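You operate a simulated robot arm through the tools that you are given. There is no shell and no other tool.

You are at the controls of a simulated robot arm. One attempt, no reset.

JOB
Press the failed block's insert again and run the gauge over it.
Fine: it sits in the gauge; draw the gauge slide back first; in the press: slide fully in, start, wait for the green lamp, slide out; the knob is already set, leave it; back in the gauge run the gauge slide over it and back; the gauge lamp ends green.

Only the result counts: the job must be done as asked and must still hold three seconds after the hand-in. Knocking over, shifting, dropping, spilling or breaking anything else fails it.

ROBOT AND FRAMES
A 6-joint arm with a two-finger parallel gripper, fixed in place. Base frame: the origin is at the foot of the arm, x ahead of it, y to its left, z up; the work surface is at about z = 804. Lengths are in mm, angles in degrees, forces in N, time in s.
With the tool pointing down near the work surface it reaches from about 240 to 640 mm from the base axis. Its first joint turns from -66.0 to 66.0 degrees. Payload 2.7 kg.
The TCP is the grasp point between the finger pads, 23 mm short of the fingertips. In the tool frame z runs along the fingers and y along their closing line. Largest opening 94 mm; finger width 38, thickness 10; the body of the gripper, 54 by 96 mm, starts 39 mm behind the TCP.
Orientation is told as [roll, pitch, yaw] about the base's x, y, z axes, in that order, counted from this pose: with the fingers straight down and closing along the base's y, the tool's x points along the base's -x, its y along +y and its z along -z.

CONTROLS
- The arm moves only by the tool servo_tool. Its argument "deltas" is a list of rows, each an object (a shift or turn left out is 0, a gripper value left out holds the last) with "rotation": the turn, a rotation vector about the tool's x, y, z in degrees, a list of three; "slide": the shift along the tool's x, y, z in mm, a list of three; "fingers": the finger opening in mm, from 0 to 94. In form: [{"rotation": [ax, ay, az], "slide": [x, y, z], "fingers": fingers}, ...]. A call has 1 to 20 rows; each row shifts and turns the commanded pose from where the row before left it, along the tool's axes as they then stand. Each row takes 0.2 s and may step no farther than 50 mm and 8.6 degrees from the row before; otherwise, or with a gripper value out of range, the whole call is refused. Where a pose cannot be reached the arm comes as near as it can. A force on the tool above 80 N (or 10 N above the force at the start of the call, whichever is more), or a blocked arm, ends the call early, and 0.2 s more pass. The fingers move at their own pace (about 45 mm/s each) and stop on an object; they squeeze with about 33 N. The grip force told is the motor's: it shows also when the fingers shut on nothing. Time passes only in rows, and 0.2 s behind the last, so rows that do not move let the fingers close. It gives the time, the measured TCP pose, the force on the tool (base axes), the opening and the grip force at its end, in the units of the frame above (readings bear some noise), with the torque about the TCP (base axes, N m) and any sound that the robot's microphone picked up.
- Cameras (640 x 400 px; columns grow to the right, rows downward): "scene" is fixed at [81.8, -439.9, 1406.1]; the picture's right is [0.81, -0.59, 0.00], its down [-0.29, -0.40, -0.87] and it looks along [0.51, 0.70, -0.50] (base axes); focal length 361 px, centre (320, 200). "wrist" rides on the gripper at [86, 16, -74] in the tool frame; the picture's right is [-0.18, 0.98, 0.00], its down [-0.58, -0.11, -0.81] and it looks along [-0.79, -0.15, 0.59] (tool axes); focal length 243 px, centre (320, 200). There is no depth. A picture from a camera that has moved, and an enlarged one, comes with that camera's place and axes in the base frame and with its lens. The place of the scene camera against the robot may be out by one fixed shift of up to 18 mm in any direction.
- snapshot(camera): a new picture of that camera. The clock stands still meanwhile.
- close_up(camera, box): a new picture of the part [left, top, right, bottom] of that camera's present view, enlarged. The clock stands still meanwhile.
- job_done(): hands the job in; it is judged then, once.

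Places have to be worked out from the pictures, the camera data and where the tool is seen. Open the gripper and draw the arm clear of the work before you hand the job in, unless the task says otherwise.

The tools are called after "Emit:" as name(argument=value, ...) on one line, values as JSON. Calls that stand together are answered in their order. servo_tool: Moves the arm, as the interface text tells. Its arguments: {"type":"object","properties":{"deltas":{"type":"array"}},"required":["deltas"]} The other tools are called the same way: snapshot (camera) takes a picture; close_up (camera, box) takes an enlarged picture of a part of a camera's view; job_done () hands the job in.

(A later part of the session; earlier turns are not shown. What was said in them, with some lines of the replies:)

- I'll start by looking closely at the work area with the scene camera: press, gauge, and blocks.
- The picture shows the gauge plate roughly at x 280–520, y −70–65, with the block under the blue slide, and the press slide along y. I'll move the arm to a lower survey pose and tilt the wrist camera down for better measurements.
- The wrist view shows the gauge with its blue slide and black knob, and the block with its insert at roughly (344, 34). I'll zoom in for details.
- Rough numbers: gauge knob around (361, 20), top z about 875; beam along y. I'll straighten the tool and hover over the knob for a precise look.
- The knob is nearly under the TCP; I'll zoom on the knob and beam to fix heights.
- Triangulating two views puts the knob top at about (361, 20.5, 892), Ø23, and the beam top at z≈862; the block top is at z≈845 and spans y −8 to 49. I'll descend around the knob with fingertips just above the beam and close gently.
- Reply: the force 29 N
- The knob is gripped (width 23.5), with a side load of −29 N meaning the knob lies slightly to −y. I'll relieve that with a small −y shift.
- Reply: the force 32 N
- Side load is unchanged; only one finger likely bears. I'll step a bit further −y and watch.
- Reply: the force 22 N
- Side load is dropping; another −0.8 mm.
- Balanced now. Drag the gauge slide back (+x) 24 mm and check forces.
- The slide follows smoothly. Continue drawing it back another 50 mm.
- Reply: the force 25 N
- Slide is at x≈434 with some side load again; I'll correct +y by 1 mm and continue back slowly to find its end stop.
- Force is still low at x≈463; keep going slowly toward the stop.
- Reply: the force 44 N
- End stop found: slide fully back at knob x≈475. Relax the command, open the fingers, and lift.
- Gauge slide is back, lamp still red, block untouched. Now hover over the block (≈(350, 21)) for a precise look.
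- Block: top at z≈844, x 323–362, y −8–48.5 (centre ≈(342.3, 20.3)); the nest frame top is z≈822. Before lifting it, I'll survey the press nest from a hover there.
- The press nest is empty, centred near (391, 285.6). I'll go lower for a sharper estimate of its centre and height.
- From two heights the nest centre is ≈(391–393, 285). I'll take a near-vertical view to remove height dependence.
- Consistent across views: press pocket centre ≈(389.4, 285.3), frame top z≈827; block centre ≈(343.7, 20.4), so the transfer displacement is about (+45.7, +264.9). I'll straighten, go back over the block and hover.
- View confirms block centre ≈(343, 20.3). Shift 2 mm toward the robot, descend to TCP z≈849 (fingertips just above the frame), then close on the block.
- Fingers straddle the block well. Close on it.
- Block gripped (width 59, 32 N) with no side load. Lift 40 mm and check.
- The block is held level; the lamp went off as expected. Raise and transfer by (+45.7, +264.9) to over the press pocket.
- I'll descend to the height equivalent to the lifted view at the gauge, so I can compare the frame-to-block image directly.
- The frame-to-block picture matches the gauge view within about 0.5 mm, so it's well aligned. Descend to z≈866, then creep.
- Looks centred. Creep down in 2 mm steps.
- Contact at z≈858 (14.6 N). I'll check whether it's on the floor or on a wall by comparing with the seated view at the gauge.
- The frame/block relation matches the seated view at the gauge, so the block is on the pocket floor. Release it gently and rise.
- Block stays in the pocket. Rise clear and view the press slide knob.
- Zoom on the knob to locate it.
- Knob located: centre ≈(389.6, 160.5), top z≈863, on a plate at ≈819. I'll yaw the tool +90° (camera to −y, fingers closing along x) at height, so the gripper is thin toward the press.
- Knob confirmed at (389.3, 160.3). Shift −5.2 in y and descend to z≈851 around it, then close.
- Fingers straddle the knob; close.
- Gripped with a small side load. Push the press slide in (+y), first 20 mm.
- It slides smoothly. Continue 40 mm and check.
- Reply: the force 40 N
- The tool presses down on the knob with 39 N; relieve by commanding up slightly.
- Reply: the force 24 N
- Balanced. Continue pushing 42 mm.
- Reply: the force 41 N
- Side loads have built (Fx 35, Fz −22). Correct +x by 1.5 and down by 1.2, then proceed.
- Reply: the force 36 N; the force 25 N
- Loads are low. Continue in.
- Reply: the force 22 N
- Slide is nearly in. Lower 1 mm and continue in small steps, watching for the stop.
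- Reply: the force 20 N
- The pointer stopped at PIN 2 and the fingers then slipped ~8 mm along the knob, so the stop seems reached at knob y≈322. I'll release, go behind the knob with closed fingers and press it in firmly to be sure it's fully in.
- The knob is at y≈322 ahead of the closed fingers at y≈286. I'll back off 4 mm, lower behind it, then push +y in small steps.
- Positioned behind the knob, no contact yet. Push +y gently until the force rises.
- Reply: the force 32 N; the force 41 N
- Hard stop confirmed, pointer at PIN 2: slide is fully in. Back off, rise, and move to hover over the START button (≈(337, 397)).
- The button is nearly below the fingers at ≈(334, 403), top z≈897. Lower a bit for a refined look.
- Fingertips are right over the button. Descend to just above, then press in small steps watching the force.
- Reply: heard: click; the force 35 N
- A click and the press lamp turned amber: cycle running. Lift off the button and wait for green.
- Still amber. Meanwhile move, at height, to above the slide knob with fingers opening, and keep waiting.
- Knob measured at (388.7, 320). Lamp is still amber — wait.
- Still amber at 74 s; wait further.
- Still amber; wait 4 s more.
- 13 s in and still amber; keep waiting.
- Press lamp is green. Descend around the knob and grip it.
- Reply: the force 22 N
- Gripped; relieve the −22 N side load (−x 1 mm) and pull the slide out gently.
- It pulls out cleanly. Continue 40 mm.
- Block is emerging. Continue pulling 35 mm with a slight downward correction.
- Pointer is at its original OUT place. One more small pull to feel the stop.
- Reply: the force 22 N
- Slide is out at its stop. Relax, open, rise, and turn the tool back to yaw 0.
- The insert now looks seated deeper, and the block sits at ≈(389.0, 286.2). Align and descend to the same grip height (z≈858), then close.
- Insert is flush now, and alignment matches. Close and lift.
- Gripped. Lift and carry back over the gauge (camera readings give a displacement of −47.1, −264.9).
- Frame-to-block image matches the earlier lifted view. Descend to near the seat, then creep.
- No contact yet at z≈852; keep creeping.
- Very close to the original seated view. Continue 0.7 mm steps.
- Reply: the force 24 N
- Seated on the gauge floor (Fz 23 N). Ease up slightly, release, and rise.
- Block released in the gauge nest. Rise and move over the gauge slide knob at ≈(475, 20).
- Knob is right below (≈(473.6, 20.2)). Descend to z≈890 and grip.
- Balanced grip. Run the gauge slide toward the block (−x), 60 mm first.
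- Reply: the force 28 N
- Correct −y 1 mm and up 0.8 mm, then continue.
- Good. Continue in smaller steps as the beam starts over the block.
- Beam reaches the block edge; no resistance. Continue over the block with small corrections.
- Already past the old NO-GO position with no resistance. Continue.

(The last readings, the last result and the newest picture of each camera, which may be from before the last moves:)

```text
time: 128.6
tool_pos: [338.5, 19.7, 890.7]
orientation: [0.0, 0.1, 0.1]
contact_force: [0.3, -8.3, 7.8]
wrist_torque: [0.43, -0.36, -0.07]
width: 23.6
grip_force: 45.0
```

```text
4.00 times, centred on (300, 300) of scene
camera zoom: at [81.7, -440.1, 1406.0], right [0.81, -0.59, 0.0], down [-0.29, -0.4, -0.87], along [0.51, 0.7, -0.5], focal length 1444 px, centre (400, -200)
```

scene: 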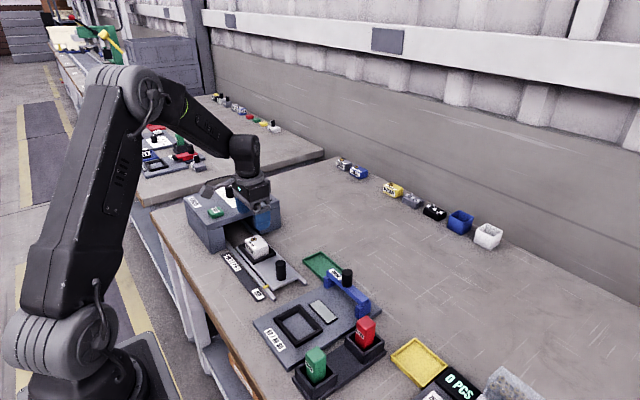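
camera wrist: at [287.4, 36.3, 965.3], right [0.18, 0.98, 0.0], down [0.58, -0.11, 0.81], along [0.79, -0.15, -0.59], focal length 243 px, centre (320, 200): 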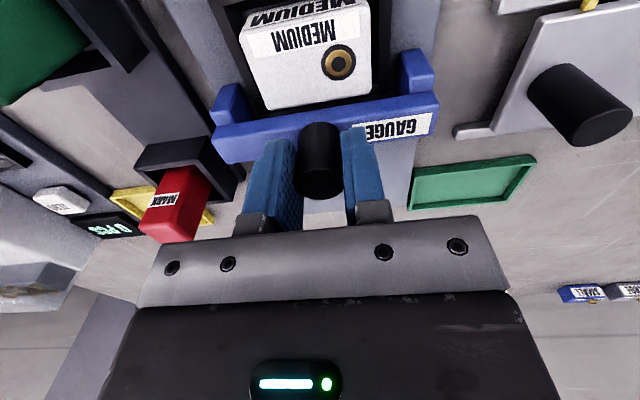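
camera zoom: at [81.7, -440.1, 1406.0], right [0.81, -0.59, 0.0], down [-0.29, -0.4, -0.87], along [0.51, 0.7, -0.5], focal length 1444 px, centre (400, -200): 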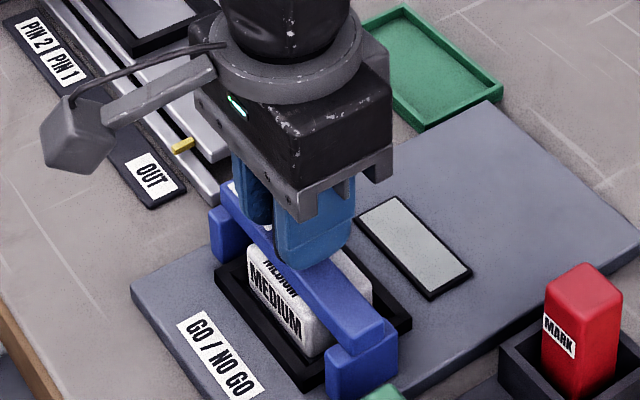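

Emit:
servo_tool(deltas=[{"slide": [3, 0, 0]}, {"slide": [3, 0, 0]}, {"slide": [3, 0, 0]}, {"slide": [3, 0, 0]}, {"slide": [3, 0, 0]}, {"slide": [0, 0, 0]}])

Emit:
close_up(camera="scene", box=[220, 260, 340, 360])

```text
time: 130.0
tool_pos: [323.9, 20.2, 890.9]
orientation: [0.0, 0.1, 0.0]
contact_force: [-0.3, -7.7, -11.7]
wrist_torque: [0.46, -0.68, 0.01]
width: 23.5
grip_force: 45.1
```

```text
4.00 times, centred on (280, 310) of scene
camera zoom: at [81.9, -440.1, 1406.0], right [0.81, -0.59, 0.0], down [-0.29, -0.4, -0.87], along [0.51, 0.7, -0.5], focal length 1444 px, centre (480, -240)
```

zoom: 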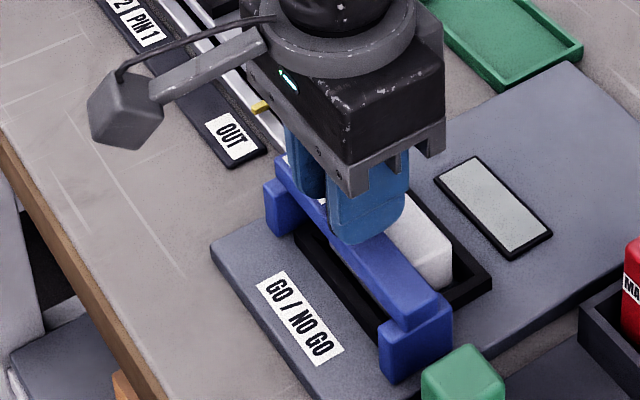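

Emit:
servo_tool(deltas=[{"slide": [3, 0, 0.4]}, {"slide": [3, 0, 0]}, {"slide": [3, 0, 0]}, {"slide": [3, 0, 0]}, {"slide": [0, 0, 0]}])

Emit:
close_up(camera="scene", box=[220, 260, 340, 360])

```text
time: 131.2
tool_pos: [315.2, 20.0, 891.4]
orientation: [0.2, -0.4, 0.1]
contact_force: [22.5, -7.5, -12.1]
wrist_torque: [-0.7, 0.01, -0.02]
width: 23.6
grip_force: 45.4
```

```text
4.00 times, centred on (280, 310) of scene
camera zoom: at [82.5, -440.1, 1406.0], right [0.81, -0.59, 0.0], down [-0.29, -0.4, -0.87], along [0.51, 0.7, -0.5], focal length 1444 px, centre (480, -240)
```

zoom: 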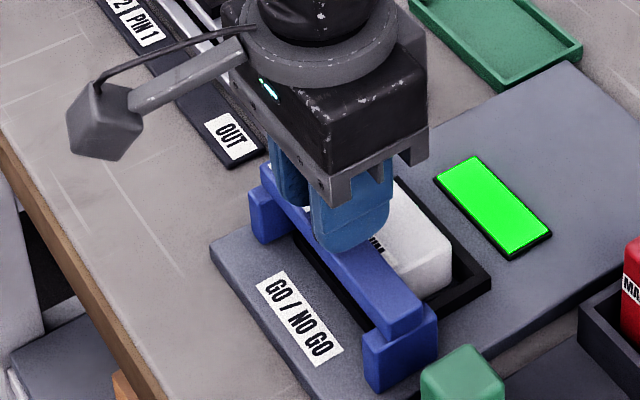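

The gauge lamp went green and the slide hit its forward stop. Now draw it back (+x).

Emit:
servo_tool(deltas=[{"slide": [-3, 0, 0]}, {"slide": [-4, 0, 0.5]}, {"slide": [-5, 0, 0]}, {"slide": [-5, 0, 0]}, {"slide": [-5, 0, 0]}, {"slide": [-5, 0, 0]}, {"slide": [-5, 0, 0]}, {"slide": [-5, 0, 0]}, {"slide": [0, 0, 0]}])

Emit:
close_up(camera="scene", box=[240, 250, 360, 350])

```text
time: 133.2
tool_pos: [348.2, 20.1, 890.3]
orientation: [-0.1, -0.1, 0.0]
contact_force: [1.3, -18.7, 29.0]
wrist_torque: [-0.71, -0.96, 0.08]
width: 23.7
grip_force: 44.8
```

```text
4.00 times, centred on (300, 300) of scene
camera zoom: at [81.5, -440.4, 1405.9], right [0.81, -0.59, 0.0], down [-0.29, -0.4, -0.87], along [0.51, 0.7, -0.5], focal length 1444 px, centre (400, -200)
```

zoom: 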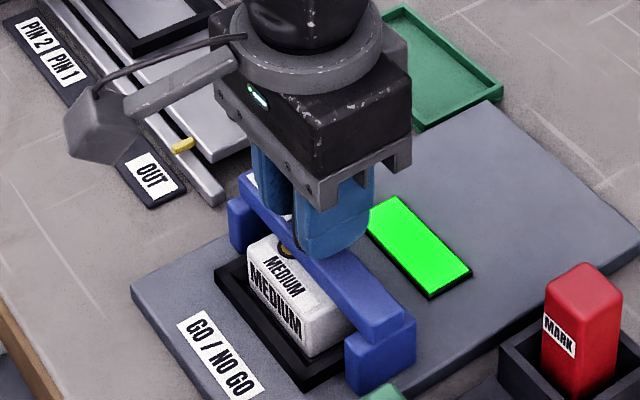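

Relieve Fz 29 / Fy −19 and continue back.

Emit:
servo_tool(deltas=[{"slide": [0, -0.8, -1.5]}, {"slide": [-5, 0, 0]}, {"slide": [-5, 0, 0]}, {"slide": [-5, 0, 0]}, {"slide": [-5, 0, 0]}, {"slide": [-5, 0, 0]}, {"slide": [-5, 0, 0]}, {"slide": [0, 0, 0]}])

```text
time: 135.0
tool_pos: [377.7, 20.5, 890.6]
orientation: [0.0, 0.3, -0.2]
contact_force: [0.0, 9.8, -37.4]
wrist_torque: [0.58, -0.25, 0.01]
width: 23.3
grip_force: 45.3
```

Emit:
servo_tool(deltas=[{"slide": [0, 0.4, 1]}, {"slide": [0, 0, 1]}, {"slide": [-5, 0, 0]}, {"slide": [-5, 0, 0]}, {"slide": [-5, 0, 0]}, {"slide": [-5, 0, 0]}, {"slide": [0, 0, 0]}])

Emit:
close_up(camera="scene", box=[240, 250, 360, 350])

```text
time: 136.6
tool_pos: [399.7, 20.3, 890.0]
orientation: [0.0, -0.3, 0.0]
contact_force: [0.7, 11.3, 2.8]
wrist_torque: [-0.38, -0.22, 0.04]
width: 23.3
grip_force: 45.0
```

```text
4.00 times, centred on (300, 300) of scene
camera zoom: at [81.8, -439.6, 1406.2], right [0.81, -0.59, 0.0], down [-0.29, -0.4, -0.87], along [0.51, 0.7, -0.5], focal length 1444 px, centre (400, -200)
```

zoom: 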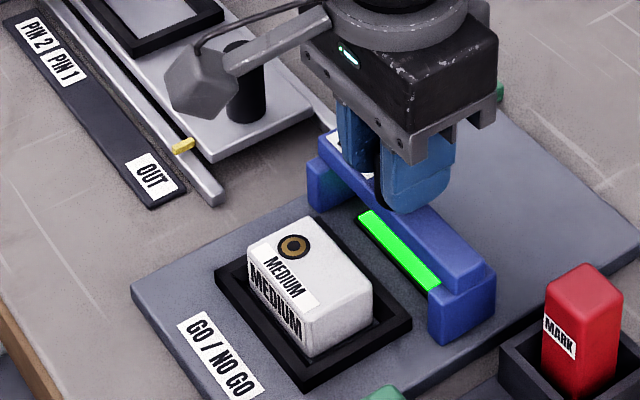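

Clear of the block, lamp green. Keep drawing back.

Emit:
servo_tool(deltas=[{"slide": [-6, 0.4, 0]}, {"slide": [-6, 0, 0]}, {"slide": [-6, 0, 0]}, {"slide": [-6, 0, 0]}, {"slide": [-6, 0, 0]}, {"slide": [-6, 0, 0]}, {"slide": [0, 0, 0]}])

```text
time: 138.2
tool_pos: [434.9, 20.8, 889.7]
orientation: [-0.1, -0.4, 0.1]
contact_force: [-0.9, 7.1, 32.2]
wrist_torque: [-0.36, 0.89, -0.07]
width: 23.8
grip_force: 44.8
```

Emit:
servo_tool(deltas=[{"slide": [0, 0.2, -1]}, {"slide": [0, 0, -0.8]}, {"slide": [-5, 0, 0]}, {"slide": [-5, 0, 0]}, {"slide": [-5, 0, 0]}, {"slide": [-5, 0, 0]}, {"slide": [-5, 0, 0]}, {"slide": [0, 0, 0]}])

```text
time: 140.0
tool_pos: [458.4, 19.2, 890.4]
orientation: [0.0, 0.3, 0.0]
contact_force: [-0.9, -0.8, -1.9]
wrist_torque: [0.53, -0.24, -0.05]
width: 23.8
grip_force: 44.7
```

Now the last ~15 mm to the back stop in small steps.

Emit:
servo_tool(deltas=[{"slide": [-4, 0, 0]}, {"slide": [-4, 0, 0]}, {"slide": [-3, 0, 0]}, {"slide": [-3, 0, 0]}, {"slide": [-3, 0, 0]}, {"slide": [0, 0, 0]}])

Emit:
close_up(camera="scene", box=[250, 250, 390, 350])

```text
time: 141.4
tool_pos: [475.1, 20.0, 889.7]
orientation: [0.0, 0.3, -0.1]
contact_force: [-17.1, 1.8, -1.2]
wrist_torque: [0.57, -0.46, -0.03]
width: 23.2
grip_force: 45.2
```

```text
4.00 times, centred on (320, 300) of scene
camera zoom: at [81.4, -439.9, 1406.1], right [0.81, -0.59, 0.0], down [-0.29, -0.4, -0.87], along [0.51, 0.7, -0.5], focal length 1444 px, centre (320, -200)
```

zoom: 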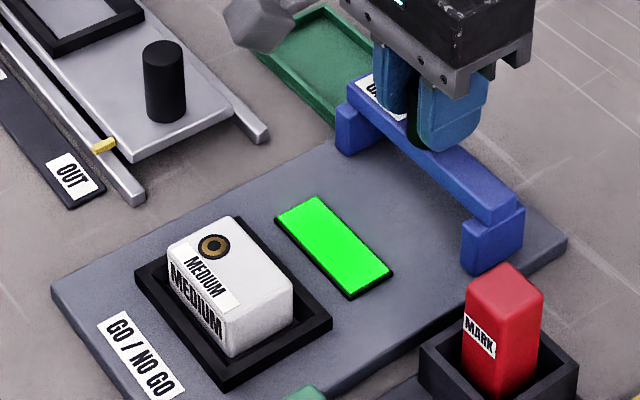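

Back stop reached and the gauge lamp stays green. Relax, open the fingers, and rise clear.

Emit:
servo_tool(deltas=[{"slide": [1.5, 0, 0]}, {"slide": [0, 0, 0], "fingers": 40}, {"fingers": 60}, {"fingers": 60}, {"slide": [0, 0, -30]}, {"slide": [0, 0, -40]}, {"slide": [0, 0, -45]}, {"slide": [0, 0, -45], "fingers": 90}, {"slide": [30, 30, -20]}, {"slide": [30, 30, 0]}, {"slide": [0, 0, 0]}, {"slide": [0, 0, 0]}])

Emit:
snapshot(camera="scene")

Emit:
close_up(camera="scene", box=[240, 230, 400, 400])

Emit:
snapshot(camera="wrist")

```text
time: 144.0
tool_pos: [414.5, 78.3, 1071.2]
orientation: [0.1, -0.1, 0.0]
contact_force: [0.0, 0.0, -0.1]
wrist_torque: [-0.02, -0.02, -0.04]
width: 89.9
grip_force: 0.1
```

```text
taken
```

scene: 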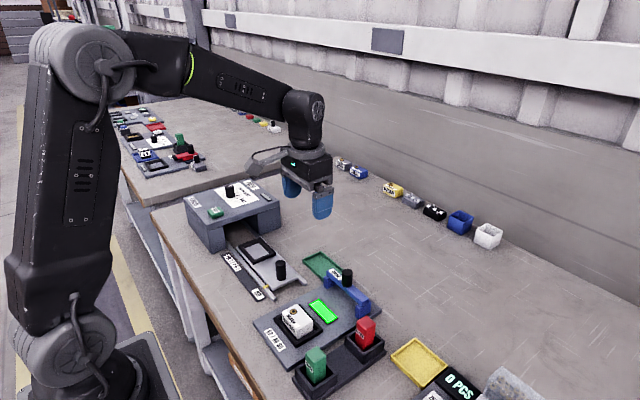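

```text
2.35 times, centred on (320, 315) of scene
camera zoom: at [81.8, -439.9, 1406.1], right [0.81, -0.59, 0.0], down [-0.29, -0.4, -0.87], along [0.51, 0.7, -0.5], focal length 850 px, centre (320, -71)
```

zoom: 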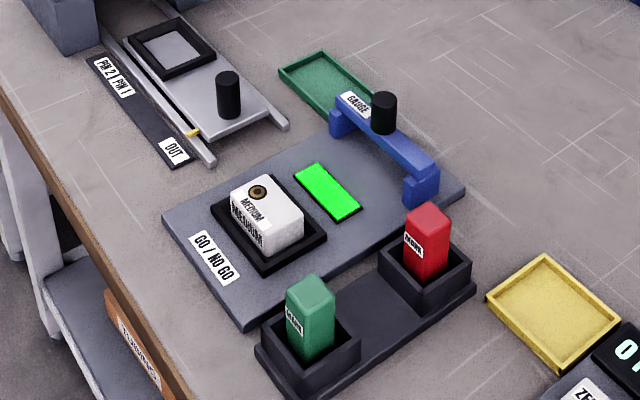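

```text
taken
camera wrist: at [326.8, 96.4, 1145.3], right [0.18, 0.98, 0.0], down [0.58, -0.11, 0.81], along [0.79, -0.15, -0.59], focal length 243 px, centre (320, 200)
```

wrist: 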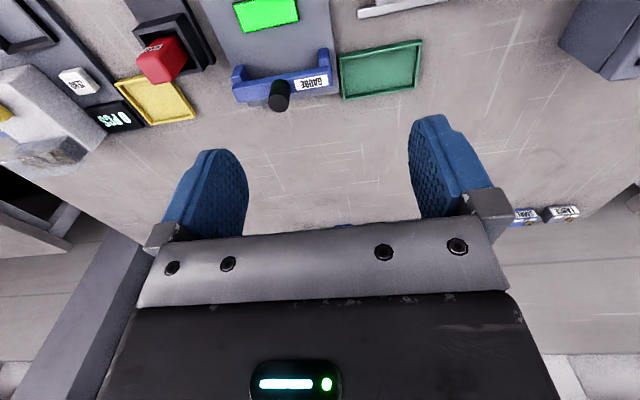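

The scene shows the block seated in the gauge, the slide fully back with a green lamp, the press slide out at OUT, everything else untouched, and the arm clear with the gripper open. Hand in.

Emit:
job_done()

```text
The job is handed in.
```

I pressed the failed block's insert again and ran the gauge over it. The gauge lamp went green and was still green when I handed the job in.

- **Press:** the slide went in to its hard stop at PIN 2. I pressed start, waited about 16 s for the green lamp, then drew the slide out to its OUT stop. I left the knob alone.
- **Gauge:** with the block back in its nest, the gauge slide passed over it to the forward stop without catching. I then drew it back to its rear stop.
- **At hand-in:** the block is in the gauge, and the last pictures show nothing else moved. The gripper is open and the arm is clear.
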